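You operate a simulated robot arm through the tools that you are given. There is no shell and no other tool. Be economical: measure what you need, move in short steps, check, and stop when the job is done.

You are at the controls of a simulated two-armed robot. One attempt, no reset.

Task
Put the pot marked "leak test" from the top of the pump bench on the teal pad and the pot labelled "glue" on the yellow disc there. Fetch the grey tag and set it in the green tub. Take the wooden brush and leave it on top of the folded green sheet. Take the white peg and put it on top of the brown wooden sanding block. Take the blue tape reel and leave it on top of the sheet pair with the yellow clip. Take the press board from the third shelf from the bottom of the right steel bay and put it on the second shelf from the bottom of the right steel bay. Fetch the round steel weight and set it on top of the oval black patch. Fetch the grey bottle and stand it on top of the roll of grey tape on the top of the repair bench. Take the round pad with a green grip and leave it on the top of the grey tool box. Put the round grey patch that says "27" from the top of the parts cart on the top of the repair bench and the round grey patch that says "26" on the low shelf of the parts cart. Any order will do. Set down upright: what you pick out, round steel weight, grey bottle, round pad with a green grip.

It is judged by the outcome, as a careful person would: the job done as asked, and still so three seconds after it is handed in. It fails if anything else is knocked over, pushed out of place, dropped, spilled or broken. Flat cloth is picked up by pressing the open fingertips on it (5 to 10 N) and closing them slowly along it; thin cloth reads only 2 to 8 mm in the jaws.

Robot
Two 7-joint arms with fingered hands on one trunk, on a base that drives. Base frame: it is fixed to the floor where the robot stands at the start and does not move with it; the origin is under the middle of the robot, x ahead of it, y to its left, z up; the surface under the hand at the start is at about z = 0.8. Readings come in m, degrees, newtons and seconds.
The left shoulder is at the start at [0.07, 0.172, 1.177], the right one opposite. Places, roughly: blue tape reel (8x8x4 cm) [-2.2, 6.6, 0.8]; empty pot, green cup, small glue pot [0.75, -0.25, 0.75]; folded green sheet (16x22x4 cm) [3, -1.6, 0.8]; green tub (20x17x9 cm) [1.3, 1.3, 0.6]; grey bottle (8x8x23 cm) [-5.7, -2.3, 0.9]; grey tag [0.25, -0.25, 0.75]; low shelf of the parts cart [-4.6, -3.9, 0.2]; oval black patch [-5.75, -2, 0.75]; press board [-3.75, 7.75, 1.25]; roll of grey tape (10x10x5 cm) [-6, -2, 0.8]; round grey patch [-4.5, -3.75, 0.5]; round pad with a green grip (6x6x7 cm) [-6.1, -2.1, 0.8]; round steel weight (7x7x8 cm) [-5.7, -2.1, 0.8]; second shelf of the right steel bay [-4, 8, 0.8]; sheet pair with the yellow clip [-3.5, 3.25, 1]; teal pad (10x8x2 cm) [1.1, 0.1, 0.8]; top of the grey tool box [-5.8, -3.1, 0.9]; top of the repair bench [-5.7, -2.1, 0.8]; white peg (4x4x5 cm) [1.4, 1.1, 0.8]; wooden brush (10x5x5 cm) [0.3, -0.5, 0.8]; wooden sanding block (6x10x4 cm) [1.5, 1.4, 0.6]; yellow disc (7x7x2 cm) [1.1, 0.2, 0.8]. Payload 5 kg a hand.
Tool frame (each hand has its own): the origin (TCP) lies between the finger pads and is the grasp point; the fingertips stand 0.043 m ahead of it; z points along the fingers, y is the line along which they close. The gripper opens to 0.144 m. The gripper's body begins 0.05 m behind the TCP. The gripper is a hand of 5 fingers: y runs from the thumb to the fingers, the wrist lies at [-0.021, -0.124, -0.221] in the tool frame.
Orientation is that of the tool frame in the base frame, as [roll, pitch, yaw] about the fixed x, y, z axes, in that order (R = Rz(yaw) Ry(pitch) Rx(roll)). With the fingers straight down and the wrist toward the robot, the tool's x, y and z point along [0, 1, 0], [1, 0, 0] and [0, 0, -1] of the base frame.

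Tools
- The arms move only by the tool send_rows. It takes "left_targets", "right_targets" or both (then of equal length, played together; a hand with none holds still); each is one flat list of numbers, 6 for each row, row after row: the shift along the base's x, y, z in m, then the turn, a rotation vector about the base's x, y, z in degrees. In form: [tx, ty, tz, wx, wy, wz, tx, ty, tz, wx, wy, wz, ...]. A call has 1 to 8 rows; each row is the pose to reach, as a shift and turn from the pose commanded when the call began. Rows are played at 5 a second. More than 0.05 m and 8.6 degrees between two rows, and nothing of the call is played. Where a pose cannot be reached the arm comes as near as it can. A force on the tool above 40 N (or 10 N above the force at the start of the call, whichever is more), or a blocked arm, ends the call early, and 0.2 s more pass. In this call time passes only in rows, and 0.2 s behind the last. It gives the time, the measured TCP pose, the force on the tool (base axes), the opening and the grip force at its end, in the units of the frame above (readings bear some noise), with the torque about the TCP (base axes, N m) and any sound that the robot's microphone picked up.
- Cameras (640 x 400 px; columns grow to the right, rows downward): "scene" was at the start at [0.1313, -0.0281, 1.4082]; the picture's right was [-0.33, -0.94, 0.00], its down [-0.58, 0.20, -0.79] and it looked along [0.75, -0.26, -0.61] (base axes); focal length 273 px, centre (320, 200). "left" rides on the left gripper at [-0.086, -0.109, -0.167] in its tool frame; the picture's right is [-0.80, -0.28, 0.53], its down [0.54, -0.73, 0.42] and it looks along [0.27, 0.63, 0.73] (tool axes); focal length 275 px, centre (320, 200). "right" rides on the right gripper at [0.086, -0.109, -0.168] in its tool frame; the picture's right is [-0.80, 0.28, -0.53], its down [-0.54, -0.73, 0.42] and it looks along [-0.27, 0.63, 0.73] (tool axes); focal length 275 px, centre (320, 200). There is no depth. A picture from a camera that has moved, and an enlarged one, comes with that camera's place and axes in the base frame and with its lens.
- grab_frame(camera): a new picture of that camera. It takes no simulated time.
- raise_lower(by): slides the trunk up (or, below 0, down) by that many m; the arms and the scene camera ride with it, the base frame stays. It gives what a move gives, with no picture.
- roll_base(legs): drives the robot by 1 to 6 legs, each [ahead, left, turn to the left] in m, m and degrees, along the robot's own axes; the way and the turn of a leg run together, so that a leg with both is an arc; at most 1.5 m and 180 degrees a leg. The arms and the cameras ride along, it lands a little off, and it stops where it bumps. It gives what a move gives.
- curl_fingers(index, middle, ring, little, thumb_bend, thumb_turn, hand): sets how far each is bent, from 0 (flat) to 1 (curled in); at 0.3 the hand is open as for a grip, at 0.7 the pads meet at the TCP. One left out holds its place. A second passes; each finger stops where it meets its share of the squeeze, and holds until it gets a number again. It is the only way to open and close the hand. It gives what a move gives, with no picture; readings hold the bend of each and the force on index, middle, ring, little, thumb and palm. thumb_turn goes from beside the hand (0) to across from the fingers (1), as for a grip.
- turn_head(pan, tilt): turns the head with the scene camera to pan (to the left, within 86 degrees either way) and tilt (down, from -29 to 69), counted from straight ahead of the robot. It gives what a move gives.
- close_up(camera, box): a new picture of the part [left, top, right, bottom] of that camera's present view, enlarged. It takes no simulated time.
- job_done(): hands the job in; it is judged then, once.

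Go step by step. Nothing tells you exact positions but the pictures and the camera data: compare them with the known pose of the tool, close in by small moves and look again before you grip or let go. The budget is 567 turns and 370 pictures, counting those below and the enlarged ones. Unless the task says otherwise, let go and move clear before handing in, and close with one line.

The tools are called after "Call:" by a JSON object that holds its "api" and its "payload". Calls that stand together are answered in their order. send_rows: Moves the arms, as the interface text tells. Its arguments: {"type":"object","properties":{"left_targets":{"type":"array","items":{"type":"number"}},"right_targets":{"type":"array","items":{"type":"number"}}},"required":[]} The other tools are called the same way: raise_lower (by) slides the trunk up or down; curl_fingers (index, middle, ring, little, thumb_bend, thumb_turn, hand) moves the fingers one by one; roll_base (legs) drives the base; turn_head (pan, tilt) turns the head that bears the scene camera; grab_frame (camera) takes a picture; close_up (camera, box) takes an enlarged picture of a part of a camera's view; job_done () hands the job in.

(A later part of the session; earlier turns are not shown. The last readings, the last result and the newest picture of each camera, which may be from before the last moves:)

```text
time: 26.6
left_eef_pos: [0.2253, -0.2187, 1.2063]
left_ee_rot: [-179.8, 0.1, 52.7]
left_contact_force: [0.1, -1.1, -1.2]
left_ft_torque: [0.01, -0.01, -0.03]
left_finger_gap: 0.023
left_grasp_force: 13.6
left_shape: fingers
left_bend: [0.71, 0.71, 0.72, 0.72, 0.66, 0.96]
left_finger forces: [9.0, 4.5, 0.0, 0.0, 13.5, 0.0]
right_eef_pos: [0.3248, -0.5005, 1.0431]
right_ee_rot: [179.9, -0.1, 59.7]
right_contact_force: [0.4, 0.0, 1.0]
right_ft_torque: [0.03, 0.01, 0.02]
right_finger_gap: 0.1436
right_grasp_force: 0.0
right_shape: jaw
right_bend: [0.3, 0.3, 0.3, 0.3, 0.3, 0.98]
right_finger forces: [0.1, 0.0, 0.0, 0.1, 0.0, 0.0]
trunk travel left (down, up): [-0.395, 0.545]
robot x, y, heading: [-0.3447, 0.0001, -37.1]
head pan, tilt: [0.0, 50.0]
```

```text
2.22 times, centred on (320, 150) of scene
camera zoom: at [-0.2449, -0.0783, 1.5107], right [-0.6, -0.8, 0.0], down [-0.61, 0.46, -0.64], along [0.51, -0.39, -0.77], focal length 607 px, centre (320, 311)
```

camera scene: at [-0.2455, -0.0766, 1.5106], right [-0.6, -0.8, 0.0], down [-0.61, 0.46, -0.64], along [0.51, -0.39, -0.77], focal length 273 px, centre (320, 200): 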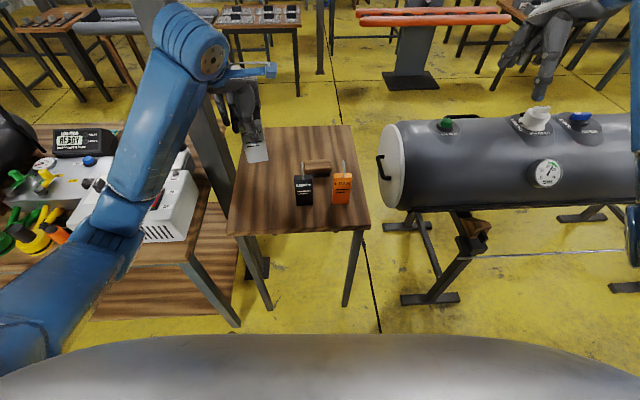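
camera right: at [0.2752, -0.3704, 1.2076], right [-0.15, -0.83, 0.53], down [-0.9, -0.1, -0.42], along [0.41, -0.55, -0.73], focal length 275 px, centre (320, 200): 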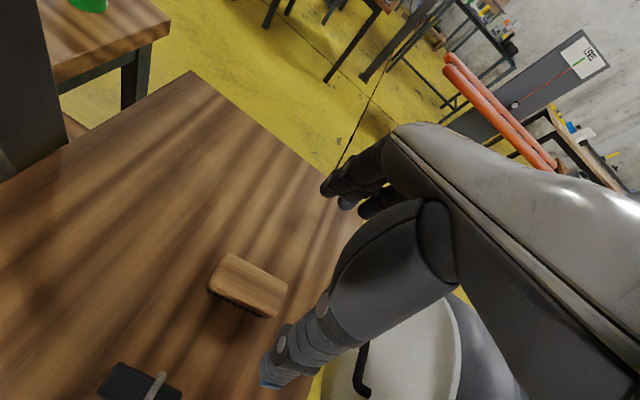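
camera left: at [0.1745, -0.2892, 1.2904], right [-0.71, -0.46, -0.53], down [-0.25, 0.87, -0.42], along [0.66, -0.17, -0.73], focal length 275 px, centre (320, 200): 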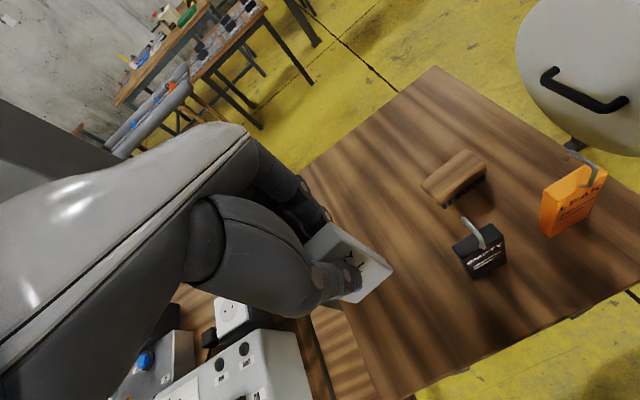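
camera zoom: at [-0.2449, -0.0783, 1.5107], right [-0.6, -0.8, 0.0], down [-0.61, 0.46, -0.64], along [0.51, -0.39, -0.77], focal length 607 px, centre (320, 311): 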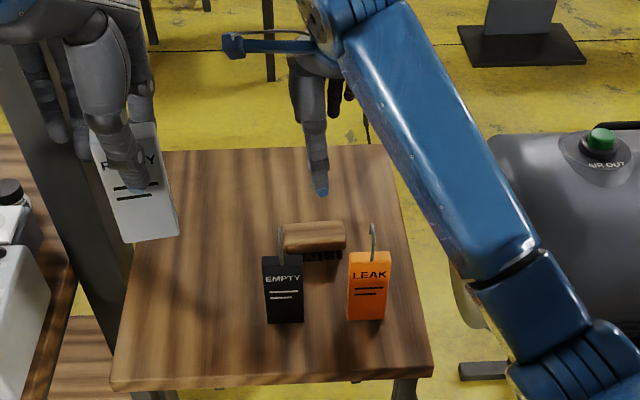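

Aligned over the brush. Descend in two stages watching clearance from the tags.

Call:
{"api": "send_rows", "payload": {"right_targets": [0.002, 0, -0.04, 0, 0, 0, 0.003, 0, -0.08, 0, 0, 0, 0.004, 0, -0.12, 0, 0, 0]}}

Call:
{"api": "close_up", "payload": {"camera": "scene", "box": [240, 100, 400, 220]}}

Call:
{"api": "grab_frame", "payload": {"camera": "right"}}

```text
time: 27.4
left_eef_pos: [0.2251, -0.2178, 1.2066]
left_ee_rot: [-180.0, 0.0, 52.8]
left_contact_force: [0.3, -0.2, -1.3]
left_ft_torque: [0.02, 0.0, 0.01]
left_finger_gap: 0.0234
left_grasp_force: 13.9
left_shape: fingers
left_bend: [0.71, 0.71, 0.72, 0.72, 0.66, 0.96]
left_finger forces: [9.0, 4.5, 0.0, 0.0, 13.5, 0.0]
right_eef_pos: [0.3268, -0.5016, 0.9246]
right_ee_rot: [-179.9, 0.0, 59.8]
right_contact_force: [0.6, 0.5, 0.4]
right_ft_torque: [-0.02, 0.01, 0.01]
right_finger_gap: 0.144
right_grasp_force: 0.1
right_shape: jaw
right_bend: [0.3, 0.3, 0.3, 0.3, 0.3, 0.98]
right_finger forces: [0.1, 0.0, 0.0, 0.0, 0.1, 0.0]
trunk travel left (down, up): [-0.395, 0.545]
robot x, y, heading: [-0.3469, -0.0011, -37.2]
head pan, tilt: [0.0, 50.0]
```

```text
3.33 times, centred on (320, 160) of scene
camera zoom: at [-0.2455, -0.0776, 1.5108], right [-0.6, -0.8, 0.0], down [-0.61, 0.46, -0.64], along [0.51, -0.39, -0.77], focal length 910 px, centre (320, 333)
```

zoom: 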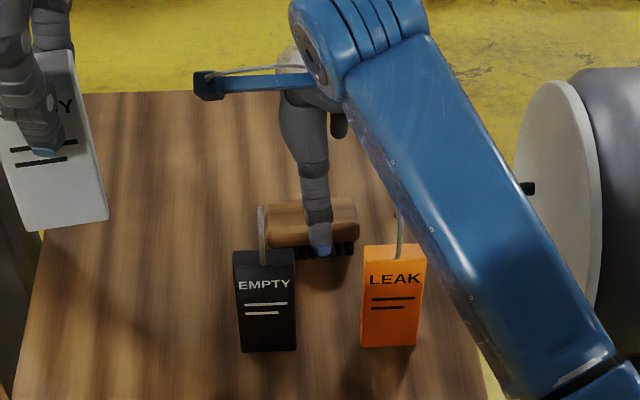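

```text
336 pictures are left
camera right: at [0.2773, -0.3722, 1.0906], right [-0.16, -0.83, 0.53], down [-0.9, -0.1, -0.42], along [0.41, -0.55, -0.73], focal length 275 px, centre (320, 200)
```

right: 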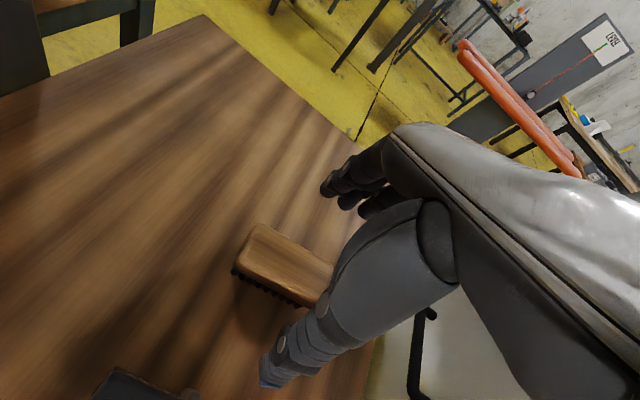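

Call:
{"api": "send_rows", "payload": {"right_targets": [0, 0, -0.035, 0, 0, 0, 0, 0, -0.064, 0, 0, 0]}}

Call:
{"api": "curl_fingers", "payload": {"hand": "right", "index": 0.7, "middle": 0.7, "ring": 0.7, "little": 0.7, "thumb_bend": 0.7}}

Call:
{"api": "close_up", "payload": {"camera": "scene", "box": [240, 100, 400, 220]}}

```text
time: 28.0
left_eef_pos: [0.2247, -0.2173, 1.2058]
left_ee_rot: [-179.9, -0.1, 52.7]
left_contact_force: [-0.7, -0.3, -0.1]
left_ft_torque: [-0.04, -0.01, 0.01]
left_finger_gap: 0.0233
left_grasp_force: 13.1
left_shape: fingers
left_bend: [0.71, 0.71, 0.72, 0.72, 0.66, 0.96]
left_finger forces: [9.1, 4.4, 0.0, 0.1, 13.5, 0.0]
right_eef_pos: [0.3261, -0.4993, 0.8592]
right_ee_rot: [-179.9, 0.0, 59.7]
right_contact_force: [0.7, -0.1, 0.3]
right_ft_torque: [0.02, 0.02, 0.04]
right_finger_gap: 0.1437
right_grasp_force: 0.0
right_shape: jaw
right_bend: [0.3, 0.3, 0.3, 0.3, 0.3, 0.98]
right_finger forces: [0.0, 0.1, 0.0, 0.1, 0.0, 0.0]
trunk travel left (down, up): [-0.395, 0.545]
robot x, y, heading: [-0.35, -0.0016, -37.3]
head pan, tilt: [0.0, 50.0]
```

```text
time: 29.0
left_eef_pos: [0.2253, -0.2175, 1.2064]
left_ee_rot: [-179.9, 0.0, 52.9]
left_contact_force: [-0.9, -0.5, -0.6]
left_ft_torque: [-0.01, 0.0, 0.01]
left_finger_gap: 0.0232
left_grasp_force: 13.7
left_shape: fingers
left_bend: [0.71, 0.71, 0.72, 0.72, 0.66, 0.96]
left_finger forces: [9.2, 4.3, 0.0, 0.1, 13.5, 0.1]
right_eef_pos: [0.3268, -0.4993, 0.8579]
right_ee_rot: [-179.9, 0.0, 59.8]
right_contact_force: [-0.3, 0.1, 0.0]
right_ft_torque: [0.0, 0.0, -0.01]
right_finger_gap: 0.0509
right_grasp_force: 21.9
right_shape: fingers
right_bend: [0.61, 0.65, 0.67, 0.7, 0.58, 0.95]
right_finger forces: [10.8, 8.2, 3.4, 0.0, 22.1, 0.0]
trunk travel left (down, up): [-0.395, 0.545]
robot x, y, heading: [-0.3458, -0.0008, -37.2]
head pan, tilt: [0.0, 50.0]
```

```text
3.33 times, centred on (320, 160) of scene
camera zoom: at [-0.2456, -0.0774, 1.5107], right [-0.6, -0.8, 0.0], down [-0.61, 0.46, -0.64], along [0.51, -0.39, -0.77], focal length 910 px, centre (320, 333)
```

zoom: 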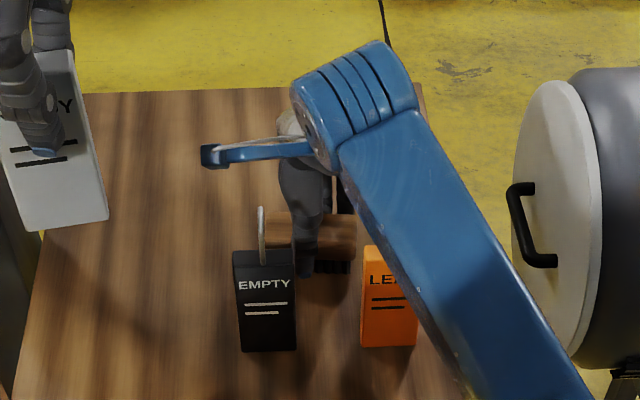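

Brush gripped (51 mm). Lifting straight up.

Call:
{"api": "send_rows", "payload": {"right_targets": [0, 0, 0.04, 0, 0, 0, 0, 0, 0.08, 0, 0, 0, 0, 0, 0.12, 0, 0, 0, 0, 0, 0.16, 0, 0, 0, 0, 0, 0.2, 0, 0, 0, 0, 0, 0.24, 0, 0, 0, 0, 0, 0.28, 0, 0, 0, 0, 0, 0.32, 0, 0, 0]}}

Call:
{"api": "turn_head", "payload": {"pan": 0, "tilt": 35}}

Call:
{"api": "grab_frame", "payload": {"camera": "scene"}}

Call:
{"api": "grab_frame", "payload": {"camera": "right"}}

```text
time: 30.8
left_eef_pos: [0.224, -0.2167, 1.2061]
left_ee_rot: [-180.0, 0.0, 52.7]
left_contact_force: [0.4, -0.2, -1.0]
left_ft_torque: [-0.03, -0.01, -0.05]
left_finger_gap: 0.0233
left_grasp_force: 14.0
left_shape: fingers
left_bend: [0.71, 0.71, 0.72, 0.72, 0.66, 0.96]
left_finger forces: [9.0, 4.4, 0.0, 0.0, 13.6, 0.0]
right_eef_pos: [0.327, -0.4982, 1.18]
right_ee_rot: [-179.9, 0.1, 59.9]
right_contact_force: [0.9, -0.8, -1.1]
right_ft_torque: [-0.01, -0.02, 0.0]
right_finger_gap: 0.0508
right_grasp_force: 22.2
right_shape: fingers
right_bend: [0.61, 0.65, 0.67, 0.7, 0.58, 0.95]
right_finger forces: [10.7, 8.0, 3.4, 0.0, 22.1, 0.0]
trunk travel left (down, up): [-0.395, 0.545]
robot x, y, heading: [-0.3511, 0.0006, -37.3]
head pan, tilt: [0.0, 50.0]
```

```text
time: 31.6
left_eef_pos: [0.2239, -0.2179, 1.2068]
left_ee_rot: [-180.0, 0.0, 52.9]
left_contact_force: [-0.2, -0.2, -0.4]
left_ft_torque: [0.03, -0.01, 0.03]
left_finger_gap: 0.0231
left_grasp_force: 14.0
left_shape: fingers
left_bend: [0.71, 0.71, 0.72, 0.72, 0.66, 0.96]
left_finger forces: [9.0, 4.4, 0.0, 0.0, 13.5, 0.0]
right_eef_pos: [0.3276, -0.499, 1.1786]
right_ee_rot: [180.0, 0.0, 59.8]
right_contact_force: [1.1, -0.4, -0.8]
right_ft_torque: [-0.02, -0.02, 0.0]
right_finger_gap: 0.0511
right_grasp_force: 22.1
right_shape: fingers
right_bend: [0.61, 0.65, 0.67, 0.7, 0.58, 0.95]
right_finger forces: [10.6, 8.1, 3.3, 0.0, 22.0, 0.0]
trunk travel left (down, up): [-0.395, 0.545]
robot x, y, heading: [-0.3467, -0.0022, -37.1]
head pan, tilt: [0.0, 35.0]
```

```text
334 pictures are left
camera scene: at [-0.2365, -0.0843, 1.5323], right [-0.6, -0.8, 0.0], down [-0.46, 0.35, -0.82], along [0.65, -0.49, -0.57], focal length 273 px, centre (320, 200)
```

scene: 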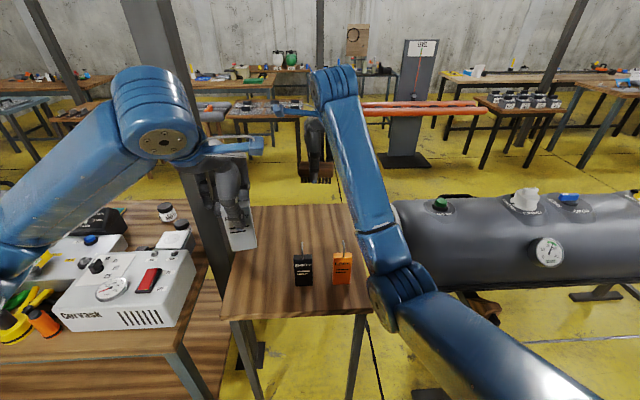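

```text
333 pictures are left
camera right: at [0.2767, -0.3699, 1.3438], right [-0.15, -0.83, 0.53], down [-0.9, -0.1, -0.42], along [0.41, -0.55, -0.73], focal length 275 px, centre (320, 200)
```

right: 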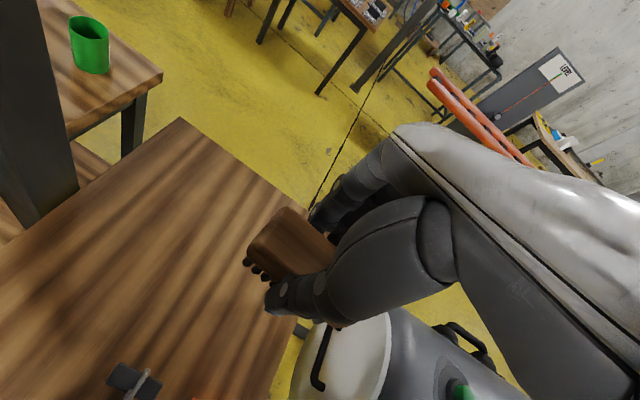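

Both held. I'll tuck the right hand in, then turn left to look for a route around the pump bench.

Call:
{"api": "send_rows", "payload": {"right_targets": [-0.04, 0.005, 0.01, 0, 0, 0, -0.08, 0.01, 0.02, 0, 0, 0, -0.12, 0.017, 0.03, 0, 0, 0, -0.16, 0.023, 0.03, 0, 0, 0, -0.197, 0.029, 0.03, 0, 0, 0]}}

Call:
{"api": "roll_base", "payload": {"legs": [[0, 0, 100]]}}

Call:
{"api": "turn_head", "payload": {"pan": 10, "tilt": 30}}

Call:
{"api": "grab_frame", "payload": {"camera": "scene"}}

```text
time: 32.8
left_eef_pos: [0.2236, -0.2157, 1.2068]
left_ee_rot: [-180.0, -0.1, 52.8]
left_contact_force: [-0.4, 0.2, -0.3]
left_ft_torque: [-0.03, -0.03, 0.02]
left_finger_gap: 0.0232
left_grasp_force: 14.2
left_shape: fingers
left_bend: [0.71, 0.71, 0.72, 0.72, 0.66, 0.96]
left_finger forces: [9.1, 4.4, 0.0, 0.1, 13.5, 0.0]
right_eef_pos: [0.1268, -0.4688, 1.2108]
right_ee_rot: [-179.9, 0.0, 59.9]
right_contact_force: [0.7, 0.2, -1.1]
right_ft_torque: [-0.05, -0.06, -0.04]
right_finger_gap: 0.0506
right_grasp_force: 21.6
right_shape: fingers
right_bend: [0.61, 0.65, 0.67, 0.7, 0.58, 0.94]
right_finger forces: [10.9, 7.6, 3.1, 0.0, 21.8, 0.1]
trunk travel left (down, up): [-0.395, 0.545]
robot x, y, heading: [-0.3479, -0.0002, -37.4]
head pan, tilt: [0.0, 35.0]
```

```text
time: 37.3
left_eef_pos: [-0.2212, 0.5974, 1.2064]
left_ee_rot: [-179.9, 0.1, 151.8]
left_contact_force: [0.0, -0.1, -1.1]
left_ft_torque: [-0.01, 0.05, 0.01]
left_finger_gap: 0.0231
left_grasp_force: 12.6
left_shape: fingers
left_bend: [0.71, 0.71, 0.72, 0.72, 0.66, 0.96]
left_finger forces: [8.7, 4.1, 0.1, 0.0, 12.7, 0.0]
right_eef_pos: [0.0448, 0.5403, 1.2111]
right_ee_rot: [180.0, 0.0, 158.8]
right_contact_force: [0.6, 0.0, -0.7]
right_ft_torque: [0.0, 0.0, -0.03]
right_finger_gap: 0.05
right_grasp_force: 20.5
right_shape: fingers
right_bend: [0.61, 0.65, 0.67, 0.7, 0.58, 0.95]
right_finger forces: [10.5, 7.3, 2.9, 0.0, 20.6, 0.1]
trunk travel left (down, up): [-0.395, 0.545]
robot x, y, heading: [-0.3484, -0.0016, 61.8]
head pan, tilt: [0.0, 35.0]
```

```text
time: 38.1
left_eef_pos: [-0.2219, 0.5966, 1.2067]
left_ee_rot: [-179.9, 0.0, 152.0]
left_contact_force: [0.6, 0.1, -0.1]
left_ft_torque: [0.02, 0.01, 0.04]
left_finger_gap: 0.0227
left_grasp_force: 13.2
left_shape: fingers
left_bend: [0.71, 0.71, 0.72, 0.72, 0.66, 0.96]
left_finger forces: [8.6, 4.1, 0.0, 0.0, 12.7, 0.0]
right_eef_pos: [0.0433, 0.5419, 1.2102]
right_ee_rot: [-179.9, 0.0, 158.7]
right_contact_force: [0.1, -0.9, -1.3]
right_ft_torque: [0.05, 0.03, 0.06]
right_finger_gap: 0.0501
right_grasp_force: 20.4
right_shape: fingers
right_bend: [0.61, 0.65, 0.67, 0.7, 0.58, 0.95]
right_finger forces: [10.5, 7.3, 2.9, 0.0, 20.6, 0.0]
trunk travel left (down, up): [-0.395, 0.545]
robot x, y, heading: [-0.3426, -0.0015, 61.6]
head pan, tilt: [10.0, 30.0]
```

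```text
332 pictures are left
camera scene: at [-0.295, 0.1303, 1.5402], right [0.95, -0.31, 0.0], down [-0.16, -0.48, -0.87], along [0.27, 0.82, -0.5], focal length 273 px, centre (320, 200)
```

scene: 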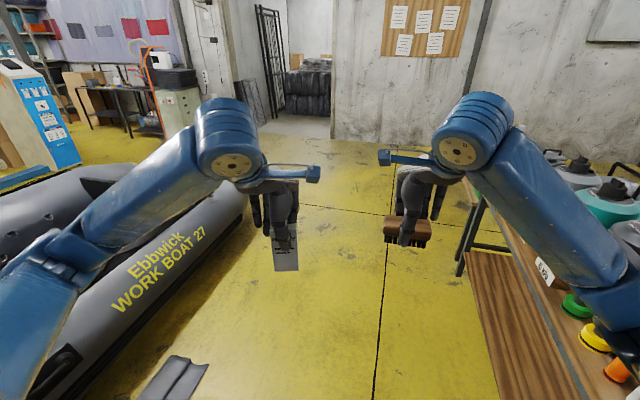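

Call:
{"api": "turn_head", "payload": {"pan": -40, "tilt": 25}}

Call:
{"api": "grab_frame", "payload": {"camera": "scene"}}

```text
time: 39.2
left_eef_pos: [-0.2219, 0.5977, 1.2074]
left_ee_rot: [-179.9, -0.1, 151.8]
left_contact_force: [-0.4, 0.2, -0.7]
left_ft_torque: [-0.01, 0.02, -0.01]
left_finger_gap: 0.0232
left_grasp_force: 12.5
left_shape: fingers
left_bend: [0.71, 0.71, 0.72, 0.72, 0.66, 0.96]
left_finger forces: [8.8, 4.1, 0.1, 0.0, 12.7, 0.0]
right_eef_pos: [0.0446, 0.5405, 1.2097]
right_ee_rot: [-180.0, 0.0, 158.8]
right_contact_force: [-0.3, 0.1, -0.4]
right_ft_torque: [0.0, -0.03, 0.01]
right_finger_gap: 0.0501
right_grasp_force: 20.3
right_shape: fingers
right_bend: [0.61, 0.65, 0.67, 0.7, 0.58, 0.95]
right_finger forces: [10.4, 7.3, 3.0, 0.0, 20.6, 0.0]
trunk travel left (down, up): [-0.395, 0.545]
robot x, y, heading: [-0.347, -0.004, 62.0]
head pan, tilt: [-40.0, 25.0]
```

```text
331 pictures are left
camera scene: at [-0.2377, 0.0786, 1.5482], right [0.37, -0.93, 0.0], down [-0.39, -0.16, -0.91], along [0.84, 0.34, -0.42], focal length 273 px, centre (320, 200)
```

scene: 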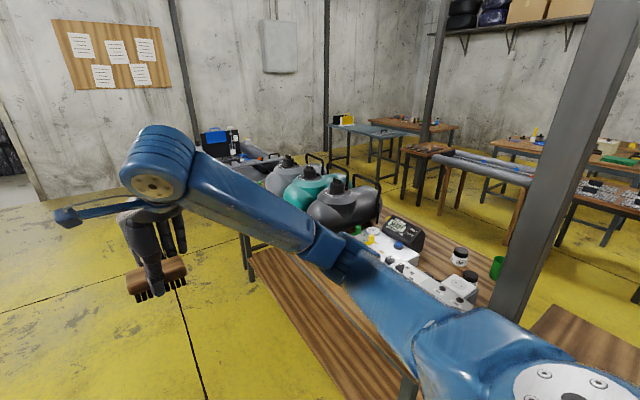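

I'll raise the trunk for clearance over the tanks and drive along the corridor, looking as I go.

Call:
{"api": "raise_lower", "payload": {"by": 0.15}}

Call:
{"api": "roll_base", "payload": {"legs": [[0.65, 0.08, 0]]}}

Call:
{"api": "turn_head", "payload": {"pan": -40, "tilt": 35}}

Call:
{"api": "grab_frame", "payload": {"camera": "scene"}}

Call:
{"api": "turn_head", "payload": {"pan": 15, "tilt": 40}}

Call:
{"api": "grab_frame", "payload": {"camera": "scene"}}

```text
time: 41.0
left_eef_pos: [-0.2203, 0.5975, 1.3553]
left_ee_rot: [-179.9, 0.0, 151.8]
left_contact_force: [0.3, 0.0, -1.1]
left_ft_torque: [0.02, 0.01, -0.02]
left_finger_gap: 0.0227
left_grasp_force: 12.7
left_shape: fingers
left_bend: [0.71, 0.71, 0.72, 0.72, 0.66, 0.96]
left_finger forces: [8.7, 4.0, 0.0, 0.0, 12.7, 0.0]
right_eef_pos: [0.045, 0.5411, 1.3615]
right_ee_rot: [-179.9, 0.0, 158.8]
right_contact_force: [0.3, 0.2, -0.9]
right_ft_torque: [0.03, 0.02, -0.01]
right_finger_gap: 0.0503
right_grasp_force: 19.7
right_shape: fingers
right_bend: [0.61, 0.65, 0.67, 0.7, 0.58, 0.95]
right_finger forces: [10.5, 7.3, 3.0, 0.0, 20.6, 0.0]
trunk travel left (down, up): [-0.545, 0.395]
robot x, y, heading: [-0.3426, -0.0014, 62.0]
head pan, tilt: [-40.0, 25.0]
```

```text
time: 44.6
left_eef_pos: [0.0103, 1.199, 1.3568]
left_ee_rot: [179.9, 0.1, 151.7]
left_contact_force: [0.6, -0.7, -0.5]
left_ft_torque: [0.01, -0.03, -0.01]
left_finger_gap: 0.0228
left_grasp_force: 13.5
left_shape: fingers
left_bend: [0.71, 0.71, 0.72, 0.72, 0.66, 0.96]
left_finger forces: [8.7, 4.1, 0.0, 0.0, 12.8, 0.0]
right_eef_pos: [0.2769, 1.1422, 1.3613]
right_ee_rot: [180.0, 0.1, 158.8]
right_contact_force: [0.3, -0.3, -1.7]
right_ft_torque: [0.0, -0.01, 0.0]
right_finger_gap: 0.05
right_grasp_force: 20.6
right_shape: fingers
right_bend: [0.61, 0.65, 0.68, 0.7, 0.58, 0.95]
right_finger forces: [10.5, 7.3, 2.9, 0.0, 20.7, 0.0]
trunk travel left (down, up): [-0.545, 0.395]
robot x, y, heading: [-0.1139, 0.6014, 61.8]
head pan, tilt: [-40.0, 25.0]
```

```text
time: 45.3
left_eef_pos: [0.0113, 1.2008, 1.3568]
left_ee_rot: [-180.0, 0.0, 151.7]
left_contact_force: [0.2, 0.8, -0.9]
left_ft_torque: [-0.01, 0.01, 0.0]
left_finger_gap: 0.0226
left_grasp_force: 13.0
left_shape: fingers
left_bend: [0.71, 0.71, 0.72, 0.72, 0.66, 0.96]
left_finger forces: [8.8, 4.1, 0.1, 0.0, 12.9, 0.0]
right_eef_pos: [0.2771, 1.1434, 1.3608]
right_ee_rot: [-179.8, -0.1, 158.8]
right_contact_force: [0.4, 0.7, -0.9]
right_ft_torque: [-0.04, 0.0, 0.02]
right_finger_gap: 0.0501
right_grasp_force: 20.6
right_shape: fingers
right_bend: [0.61, 0.65, 0.68, 0.7, 0.58, 0.95]
right_finger forces: [10.5, 7.3, 2.9, 0.1, 20.7, 0.0]
trunk travel left (down, up): [-0.545, 0.395]
robot x, y, heading: [-0.1159, 0.6007, 62.0]
head pan, tilt: [-40.0, 35.0]
```

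```text
330 pictures are left
camera scene: at [-0.0087, 0.6798, 1.6824], right [0.37, -0.93, 0.0], down [-0.53, -0.21, -0.82], along [0.76, 0.3, -0.57], focal length 273 px, centre (320, 200)
```

scene: 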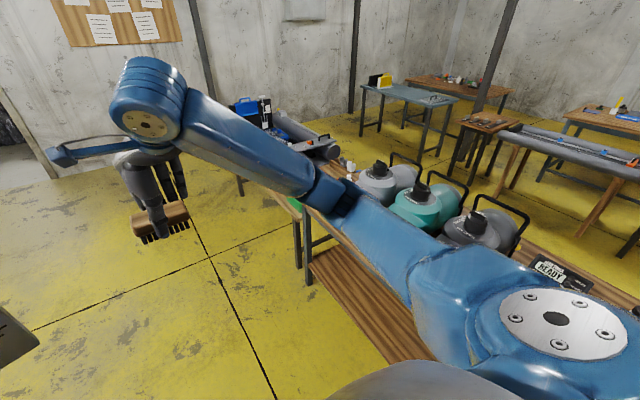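

```text
time: 46.5
left_eef_pos: [0.0118, 1.2008, 1.3562]
left_ee_rot: [-179.9, 0.0, 151.9]
left_contact_force: [-0.1, 0.8, -1.8]
left_ft_torque: [-0.01, -0.02, 0.02]
left_finger_gap: 0.0229
left_grasp_force: 12.7
left_shape: fingers
left_bend: [0.71, 0.71, 0.72, 0.72, 0.66, 0.96]
left_finger forces: [8.7, 4.1, 0.0, 0.0, 12.8, 0.1]
right_eef_pos: [0.2761, 1.1436, 1.36]
right_ee_rot: [-179.9, 0.0, 158.8]
right_contact_force: [-0.5, -0.3, -1.6]
right_ft_torque: [0.01, 0.02, -0.01]
right_finger_gap: 0.0499
right_grasp_force: 21.0
right_shape: fingers
right_bend: [0.61, 0.65, 0.68, 0.7, 0.58, 0.95]
right_finger forces: [10.5, 7.3, 3.0, 0.1, 20.6, 0.1]
trunk travel left (down, up): [-0.545, 0.395]
robot x, y, heading: [-0.1164, 0.5973, 61.7]
head pan, tilt: [15.0, 40.0]
```

```text
329 pictures are left
camera scene: at [-0.0711, 0.7297, 1.6749], right [0.97, -0.23, 0.0], down [-0.15, -0.63, -0.77], along [0.18, 0.75, -0.64], focal length 273 px, centre (320, 200)
```

scene: 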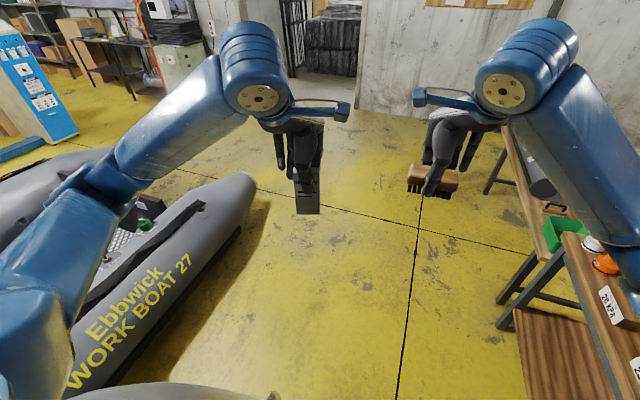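

The green tub is on the low table past the pump bench end, around (1.3,1.37). The benches run along direction ~56°. Driving alongside and turning to face the tub.

Call:
{"api": "roll_base", "payload": {"legs": [[1.35, -0.13, 0], [0, 0, -95]]}}

Call:
{"api": "turn_head", "payload": {"pan": 0, "tilt": 50}}

Call:
{"api": "grab_frame", "payload": {"camera": "scene"}}

```text
time: 57.4
left_eef_pos: [1.2152, 1.5505, 1.3571]
left_ee_rot: [-179.9, 0.0, 56.8]
left_contact_force: [1.1, 0.5, -0.3]
left_ft_torque: [-0.02, 0.01, 0.0]
left_finger_gap: 0.0223
left_grasp_force: 12.6
left_shape: fingers
left_bend: [0.71, 0.71, 0.72, 0.72, 0.67, 0.96]
left_finger forces: [8.5, 3.9, 0.1, 0.0, 12.2, 0.0]
right_eef_pos: [1.1357, 1.2914, 1.3609]
right_ee_rot: [-180.0, 0.0, 63.7]
right_contact_force: [0.5, 0.8, -1.2]
right_ft_torque: [0.01, 0.01, 0.02]
right_finger_gap: 0.0493
right_grasp_force: 19.6
right_shape: fingers
right_bend: [0.61, 0.65, 0.68, 0.7, 0.59, 0.95]
right_finger forces: [10.3, 6.9, 2.8, 0.0, 19.8, 0.0]
trunk travel left (down, up): [-0.545, 0.395]
robot x, y, heading: [0.632, 1.7295, -33.3]
head pan, tilt: [15.0, 40.0]
```

```text
time: 58.1
left_eef_pos: [1.2145, 1.5501, 1.3548]
left_ee_rot: [-180.0, -0.1, 56.6]
left_contact_force: [-0.5, 0.2, -0.8]
left_ft_torque: [-0.01, -0.02, 0.01]
left_finger_gap: 0.0224
left_grasp_force: 12.6
left_shape: fingers
left_bend: [0.71, 0.71, 0.72, 0.72, 0.67, 0.96]
left_finger forces: [8.4, 3.9, 0.0, 0.0, 12.2, 0.1]
right_eef_pos: [1.1359, 1.2906, 1.3606]
right_ee_rot: [-179.9, -0.1, 63.6]
right_contact_force: [-0.6, -1.7, -0.9]
right_ft_torque: [0.01, -0.02, -0.03]
right_finger_gap: 0.0493
right_grasp_force: 19.8
right_shape: fingers
right_bend: [0.61, 0.65, 0.68, 0.7, 0.59, 0.95]
right_finger forces: [10.4, 6.9, 2.7, 0.1, 19.8, 0.0]
trunk travel left (down, up): [-0.545, 0.395]
robot x, y, heading: [0.6298, 1.7248, -33.5]
head pan, tilt: [0.0, 50.0]
```

```text
328 pictures are left
camera scene: at [0.7362, 1.6586, 1.6607], right [-0.55, -0.84, 0.0], down [-0.64, 0.42, -0.64], along [0.54, -0.35, -0.77], focal length 273 px, centre (320, 200)
```

scene: 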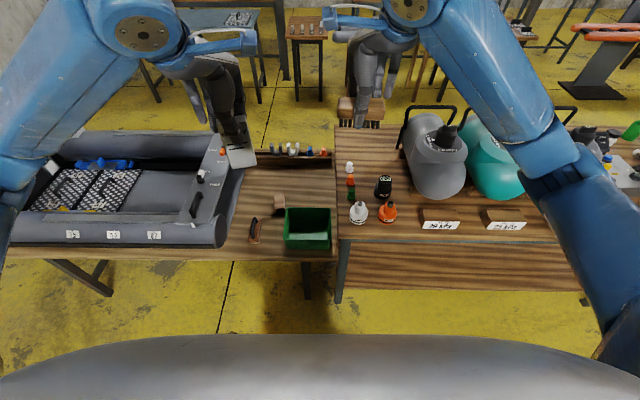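

Call:
{"api": "close_up", "payload": {"camera": "scene", "box": [220, 120, 440, 260]}}

Call:
{"api": "grab_frame", "payload": {"camera": "left"}}

```text
2.86 times, centred on (330, 190) of scene
camera zoom: at [0.7362, 1.6586, 1.6607], right [-0.55, -0.84, 0.0], down [-0.64, 0.42, -0.64], along [0.54, -0.35, -0.77], focal length 780 px, centre (291, 229)
```

zoom: 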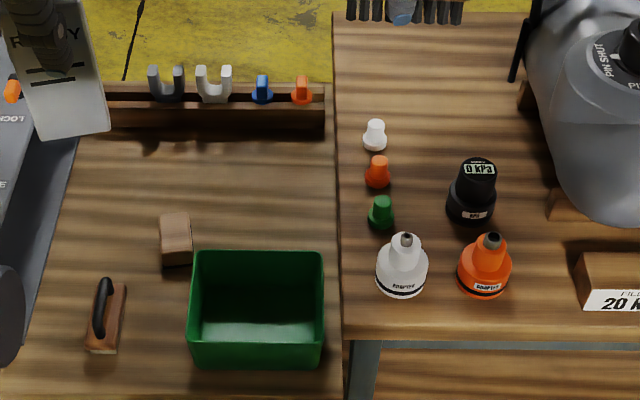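

```text
326 pictures are left
camera left: at [1.0766, 1.5381, 1.5237], right [-0.68, -0.51, -0.53], down [-0.31, 0.85, -0.42], along [0.67, -0.12, -0.73], focal length 275 px, centre (320, 200)
```

left: 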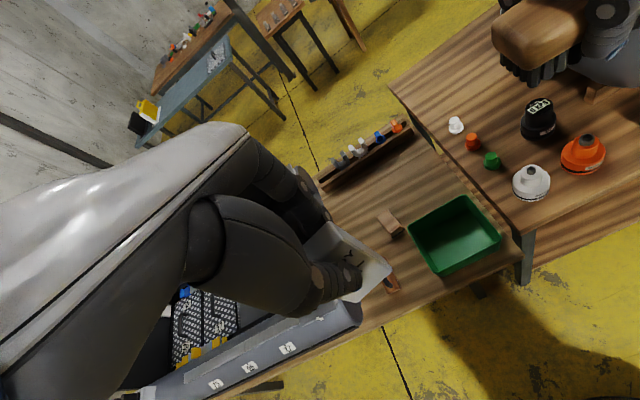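

Tub centre ≈ (1.315,1.335). The white peg is the white plug on the bench, sanding block is the small brown block beside the tub. Move the left hand over the tub, right hand aside.

Call:
{"api": "send_rows", "payload": {"right_targets": [-0.025, -0.04, 0, 0, 0, 0, -0.05, -0.08, 0, 0, 0, 0, -0.08, -0.125, 0, 0, 0, 0, -0.08, -0.125, 0, 0, 0, 0, -0.08, -0.125, 0, 0, 0, 0, -0.08, -0.125, 0, 0, 0, 0, -0.08, -0.125, 0, 0, 0, 0], "left_targets": [0, 0, 0, 0, 0, 0, 0.02, -0.04, 0, 0, 0, 0, 0.04, -0.08, 0, 0, 0, 0, 0.06, -0.12, 0, 0, 0, 0, 0.08, -0.16, 0, 0, 0, 0, 0.1, -0.2, 0, 0, 0, 0, 0.1, -0.215, 0, 0, 0, 0]}}

Call:
{"api": "raise_lower", "payload": {"by": -0.25}}

Call:
{"api": "grab_frame", "payload": {"camera": "left"}}

Call:
{"api": "grab_frame", "payload": {"camera": "scene"}}

```text
refused: row 3 steps farther than a row can; nothing moved
```

```text
time: 60.7
left_eef_pos: [1.2143, 1.5515, 1.1061]
left_ee_rot: [-179.8, 0.1, 56.7]
left_contact_force: [-0.9, 1.0, -2.0]
left_ft_torque: [-0.08, -0.02, 0.02]
left_finger_gap: 0.0224
left_grasp_force: 12.4
left_shape: fingers
left_bend: [0.71, 0.71, 0.72, 0.72, 0.67, 0.96]
left_finger forces: [8.4, 3.8, 0.1, 0.0, 12.2, 0.0]
right_eef_pos: [1.1351, 1.2913, 1.1112]
right_ee_rot: [180.0, 0.0, 63.7]
right_contact_force: [0.3, 0.0, -0.3]
right_ft_torque: [-0.02, 0.01, 0.03]
right_finger_gap: 0.0496
right_grasp_force: 19.9
right_shape: fingers
right_bend: [0.61, 0.65, 0.68, 0.7, 0.59, 0.95]
right_finger forces: [10.3, 7.0, 2.7, 0.1, 19.7, 0.0]
trunk travel left (down, up): [-0.295, 0.645]
robot x, y, heading: [0.6328, 1.7309, -33.3]
head pan, tilt: [0.0, 50.0]
```

```text
325 pictures are left
camera left: at [1.0765, 1.5384, 1.2739], right [-0.67, -0.51, -0.53], down [-0.31, 0.85, -0.42], along [0.67, -0.12, -0.73], focal length 275 px, centre (320, 200)
```

left: 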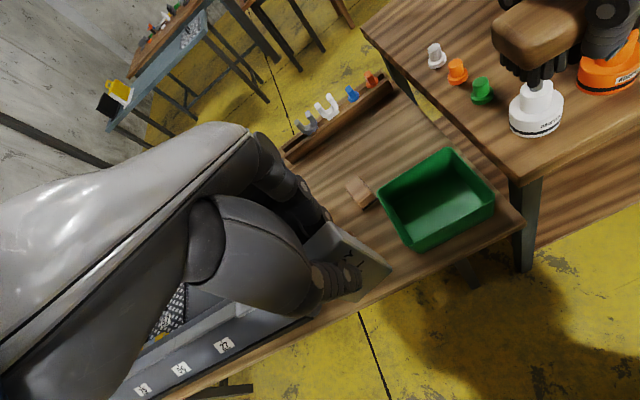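

```text
324 pictures are left
camera scene: at [0.736, 1.659, 1.4108], right [-0.55, -0.84, 0.0], down [-0.64, 0.42, -0.64], along [0.54, -0.35, -0.77], focal length 273 px, centre (320, 200)
```

scene: 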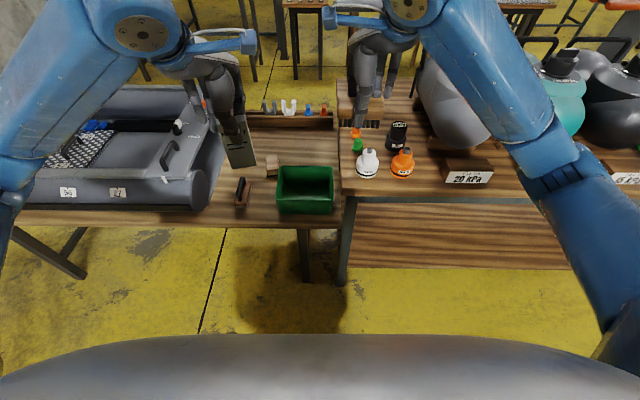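

The lateral move was refused, only lowering happened (no contact). Tub rim centre ≈ (1.30,1.35,0.74). Redo lateral moves with smaller steps.

Call:
{"api": "send_rows", "payload": {"right_targets": [-0.02, -0.035, 0, 0, 0, 0, -0.04, -0.07, 0, 0, 0, 0, -0.06, -0.105, 0, 0, 0, 0, -0.075, -0.13, 0, 0, 0, 0, -0.075, -0.13, 0, 0, 0, 0, -0.075, -0.13, 0, 0, 0, 0, -0.075, -0.13, 0, 0, 0, 0], "left_targets": [0, 0, 0, 0, 0, 0, 0.015, -0.035, 0, 0, 0, 0, 0.03, -0.07, 0, 0, 0, 0, 0.045, -0.105, 0, 0, 0, 0, 0.06, -0.14, 0, 0, 0, 0, 0.075, -0.175, 0, 0, 0, 0, 0.086, -0.2, 0, 0, 0, 0]}}

Call:
{"api": "grab_frame", "payload": {"camera": "left"}}

Call:
{"api": "close_up", "payload": {"camera": "scene", "box": [200, 80, 440, 240]}}

```text
time: 62.3
left_eef_pos: [1.3014, 1.3538, 1.1047]
left_ee_rot: [-179.9, -0.1, 56.7]
left_contact_force: [-0.5, 0.4, -0.3]
left_ft_torque: [0.02, 0.03, 0.0]
left_finger_gap: 0.0226
left_grasp_force: 12.7
left_shape: fingers
left_bend: [0.71, 0.71, 0.72, 0.72, 0.66, 0.96]
left_finger forces: [8.3, 3.9, 0.1, 0.0, 12.1, 0.1]
right_eef_pos: [1.0596, 1.1596, 1.1104]
right_ee_rot: [-179.9, 0.0, 63.8]
right_contact_force: [0.0, -0.9, -1.6]
right_ft_torque: [0.02, -0.04, -0.01]
right_finger_gap: 0.0495
right_grasp_force: 20.3
right_shape: fingers
right_bend: [0.61, 0.66, 0.68, 0.7, 0.59, 0.95]
right_finger forces: [10.4, 7.0, 2.6, 0.0, 19.8, 0.0]
trunk travel left (down, up): [-0.295, 0.645]
robot x, y, heading: [0.6332, 1.731, -33.1]
head pan, tilt: [0.0, 50.0]
```

```text
323 pictures are left
camera left: at [1.1629, 1.3401, 1.2721], right [-0.68, -0.51, -0.53], down [-0.31, 0.85, -0.42], along [0.67, -0.12, -0.73], focal length 275 px, centre (320, 200)
```

left: 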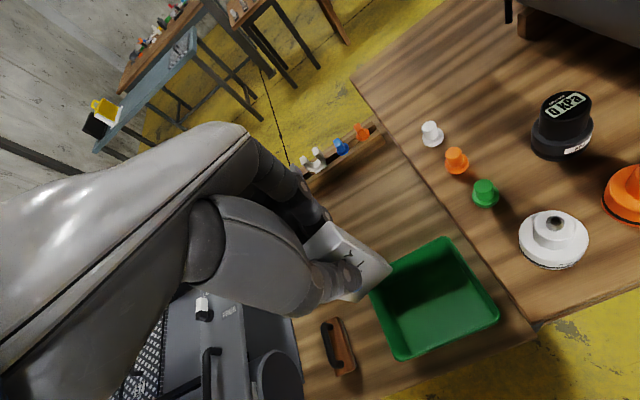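

```text
2.50 times, centred on (320, 160) of scene
camera zoom: at [0.7363, 1.6578, 1.4106], right [-0.55, -0.84, 0.0], down [-0.64, 0.42, -0.64], along [0.54, -0.35, -0.77], focal length 683 px, centre (320, 300)
```

zoom: 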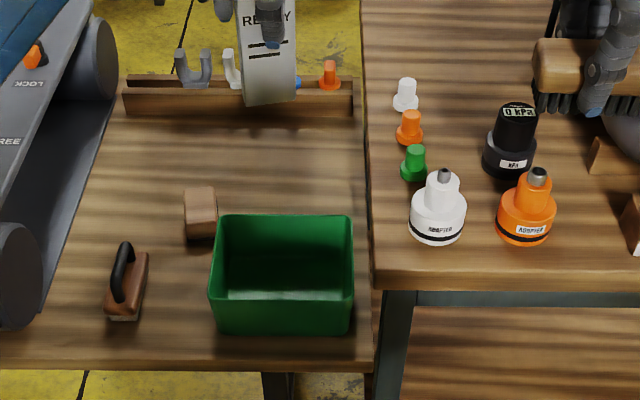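

Alignment good. Before descending, a close look at the two brown items to identify the sanding block.

Call:
{"api": "close_up", "payload": {"camera": "scene", "box": [230, 140, 300, 200]}}

Call:
{"api": "send_rows", "payload": {"left_targets": [0, 0, -0.05, 0, 0, 0, 0, 0, -0.1, 0, 0, 0, 0, 0, -0.15, 0, 0, 0, 0, 0, -0.2, 0, 0, 0]}}

Call:
{"api": "grab_frame", "payload": {"camera": "left"}}

Call:
{"api": "close_up", "payload": {"camera": "scene", "box": [200, 80, 440, 240]}}

```text
6.67 times, centred on (265, 170) of scene
camera zoom: at [0.7363, 1.6578, 1.4106], right [-0.55, -0.84, 0.0], down [-0.64, 0.42, -0.64], along [0.54, -0.35, -0.77], focal length 1821 px, centre (687, 400)
```

zoom: 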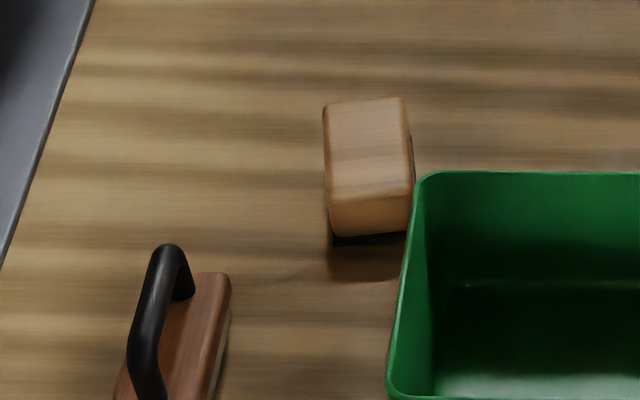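

```text
time: 63.3
left_eef_pos: [1.3, 1.3493, 0.9087]
left_ee_rot: [-179.8, 0.0, 56.7]
left_contact_force: [0.8, 0.0, 0.5]
left_ft_torque: [-0.01, 0.02, -0.01]
left_finger_gap: 0.0223
left_grasp_force: 12.3
left_shape: fingers
left_bend: [0.71, 0.71, 0.72, 0.72, 0.66, 0.96]
left_finger forces: [8.3, 3.9, 0.0, 0.0, 12.2, 0.0]
right_eef_pos: [1.0595, 1.161, 1.1093]
right_ee_rot: [-180.0, 0.0, 63.7]
right_contact_force: [0.3, -0.3, -0.4]
right_ft_torque: [0.02, 0.06, 0.03]
right_finger_gap: 0.0494
right_grasp_force: 20.1
right_shape: fingers
right_bend: [0.61, 0.66, 0.68, 0.7, 0.59, 0.95]
right_finger forces: [10.3, 6.9, 2.6, 0.0, 19.8, 0.0]
trunk travel left (down, up): [-0.295, 0.645]
robot x, y, heading: [0.6316, 1.7259, -33.2]
head pan, tilt: [0.0, 50.0]
```

```text
320 pictures are left
camera left: at [1.1624, 1.3363, 1.0769], right [-0.67, -0.51, -0.53], down [-0.31, 0.85, -0.42], along [0.67, -0.12, -0.73], focal length 275 px, centre (320, 200)
```

left: 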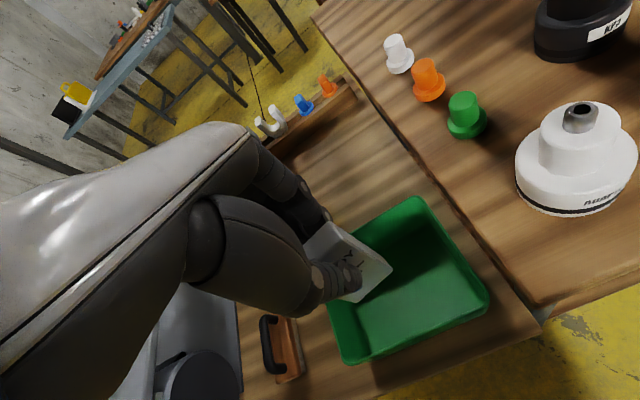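

```text
2.50 times, centred on (320, 160) of scene
camera zoom: at [0.7369, 1.6582, 1.4107], right [-0.55, -0.84, 0.0], down [-0.64, 0.42, -0.64], along [0.54, -0.35, -0.77], focal length 683 px, centre (320, 300)
```

zoom: 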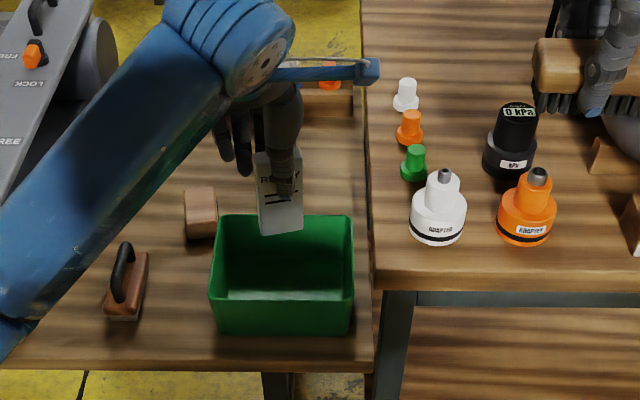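

Tub centre is slightly to image-right; shift a little and lower until contact with the tub floor.

Call:
{"api": "send_rows", "payload": {"left_targets": [-0.012, -0.01, 0, 0, 0, 0, -0.012, -0.01, -0.04, 0, 0, 0, -0.012, -0.01, -0.08, 0, 0, 0, -0.012, -0.01, -0.1, 0, 0, 0, -0.012, -0.01, -0.11, 0, 0, 0, -0.012, -0.01, -0.116, 0, 0, 0]}}

Call:
{"api": "grab_frame", "payload": {"camera": "left"}}

Call:
{"api": "close_up", "payload": {"camera": "scene", "box": [200, 80, 440, 240]}}

```text
time: 64.7
left_eef_pos: [1.2894, 1.3419, 0.7908]
left_ee_rot: [-179.9, 0.1, 56.8]
left_contact_force: [-0.3, 0.9, -1.9]
left_ft_torque: [-0.01, 0.01, -0.03]
left_finger_gap: 0.0223
left_grasp_force: 12.5
left_shape: fingers
left_bend: [0.71, 0.71, 0.72, 0.72, 0.66, 0.96]
left_finger forces: [8.3, 3.9, 0.0, 0.1, 12.3, 0.0]
right_eef_pos: [1.0593, 1.1605, 1.1103]
right_ee_rot: [-180.0, 0.0, 63.7]
right_contact_force: [0.9, -0.3, -2.2]
right_ft_torque: [-0.01, -0.02, 0.02]
right_finger_gap: 0.0493
right_grasp_force: 20.0
right_shape: fingers
right_bend: [0.61, 0.66, 0.68, 0.7, 0.59, 0.95]
right_finger forces: [10.3, 7.0, 2.8, 0.0, 19.9, 0.0]
trunk travel left (down, up): [-0.295, 0.645]
robot x, y, heading: [0.6298, 1.7292, -33.6]
head pan, tilt: [0.0, 50.0]
```

```text
318 pictures are left
camera left: at [1.1512, 1.3288, 0.9582], right [-0.68, -0.51, -0.53], down [-0.31, 0.85, -0.42], along [0.67, -0.12, -0.73], focal length 275 px, centre (320, 200)
```

left: 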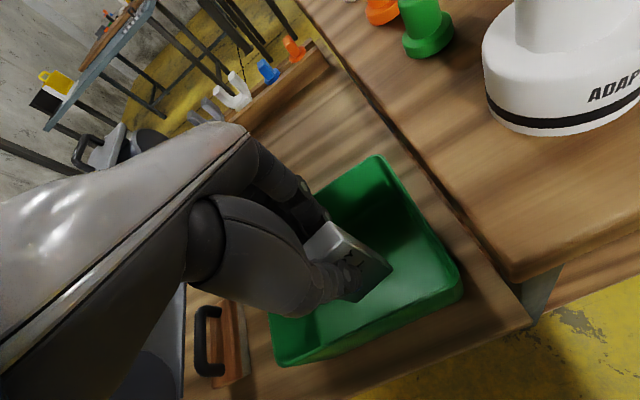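

```text
2.50 times, centred on (320, 160) of scene
camera zoom: at [0.7361, 1.6585, 1.4107], right [-0.55, -0.84, 0.0], down [-0.64, 0.42, -0.64], along [0.54, -0.35, -0.77], focal length 683 px, centre (320, 300)
```

zoom: 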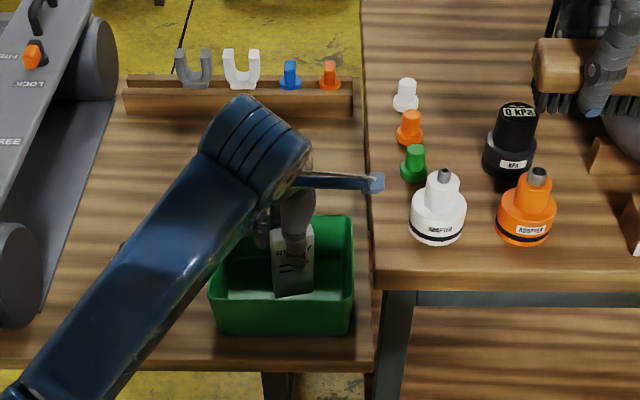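

Call:
{"api": "send_rows", "payload": {"left_targets": [0, 0, -0.006, 0, 0, 0, 0, 0, -0.012, 0, 0, 0, 0, 0, -0.018, 0, 0, 0, 0, 0, -0.024, 0, 0, 0, 0, 0, -0.03, 0, 0, 0]}}

Call:
{"api": "close_up", "payload": {"camera": "scene", "box": [250, 130, 350, 230]}}

```text
time: 65.9
left_eef_pos: [1.2893, 1.3407, 0.7624]
left_ee_rot: [-179.9, 0.0, 56.7]
left_contact_force: [0.3, 0.4, -1.8]
left_ft_torque: [0.02, -0.03, 0.04]
left_finger_gap: 0.0224
left_grasp_force: 12.4
left_shape: fingers
left_bend: [0.71, 0.71, 0.72, 0.72, 0.66, 0.96]
left_finger forces: [8.2, 3.9, 0.0, 0.0, 12.2, 0.1]
right_eef_pos: [1.0595, 1.1615, 1.1099]
right_ee_rot: [179.9, 0.0, 63.7]
right_contact_force: [-1.2, 0.3, -1.5]
right_ft_torque: [0.01, -0.01, 0.01]
right_finger_gap: 0.0491
right_grasp_force: 19.7
right_shape: fingers
right_bend: [0.61, 0.66, 0.68, 0.7, 0.59, 0.95]
right_finger forces: [10.2, 7.0, 2.6, 0.0, 19.9, 0.0]
trunk travel left (down, up): [-0.295, 0.645]
robot x, y, heading: [0.6308, 1.7288, -33.2]
head pan, tilt: [0.0, 50.0]
```

```text
4.00 times, centred on (300, 180) of scene
camera zoom: at [0.7361, 1.6586, 1.4107], right [-0.55, -0.84, 0.0], down [-0.64, 0.42, -0.64], along [0.54, -0.35, -0.77], focal length 1093 px, centre (400, 280)
```

zoom: 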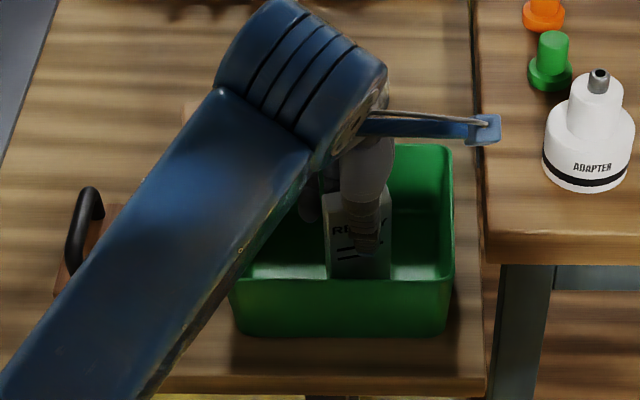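

Call:
{"api": "send_rows", "payload": {"left_targets": [0, 0, -0.006, 0, 0, 0, 0, 0, -0.012, 0, 0, 0, 0, 0, -0.018, 0, 0, 0, 0, 0, -0.024, 0, 0, 0, 0, 0, -0.03, 0, 0, 0, 0, 0, -0.036, 0, 0, 0]}}

Call:
{"api": "grab_frame", "payload": {"camera": "left"}}

```text
time: 67.3
left_eef_pos: [1.2876, 1.3424, 0.7242]
left_ee_rot: [-180.0, -0.1, 56.8]
left_contact_force: [-0.3, 0.5, 11.2]
left_ft_torque: [0.0, 0.12, 0.01]
left_finger_gap: 0.0187
left_grasp_force: 11.4
left_shape: fingers
left_bend: [0.71, 0.72, 0.72, 0.72, 0.67, 0.96]
left_finger forces: [8.5, 3.0, 0.0, 0.1, 11.5, 0.0]
right_eef_pos: [1.0586, 1.1618, 1.1099]
right_ee_rot: [180.0, 0.0, 63.7]
right_contact_force: [-1.1, 0.1, -1.1]
right_ft_torque: [0.02, 0.01, -0.04]
right_finger_gap: 0.0494
right_grasp_force: 19.8
right_shape: fingers
right_bend: [0.61, 0.66, 0.68, 0.7, 0.59, 0.95]
right_finger forces: [10.2, 7.1, 2.7, 0.0, 19.9, 0.0]
trunk travel left (down, up): [-0.295, 0.645]
robot x, y, heading: [0.6284, 1.727, -33.3]
head pan, tilt: [0.0, 50.0]
```

```text
315 pictures are left
camera left: at [1.1492, 1.3295, 0.8917], right [-0.67, -0.51, -0.53], down [-0.31, 0.85, -0.42], along [0.67, -0.12, -0.73], focal length 275 px, centre (320, 200)
```

left: 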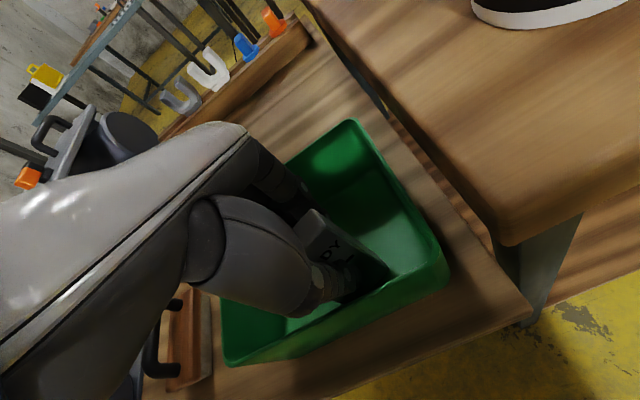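

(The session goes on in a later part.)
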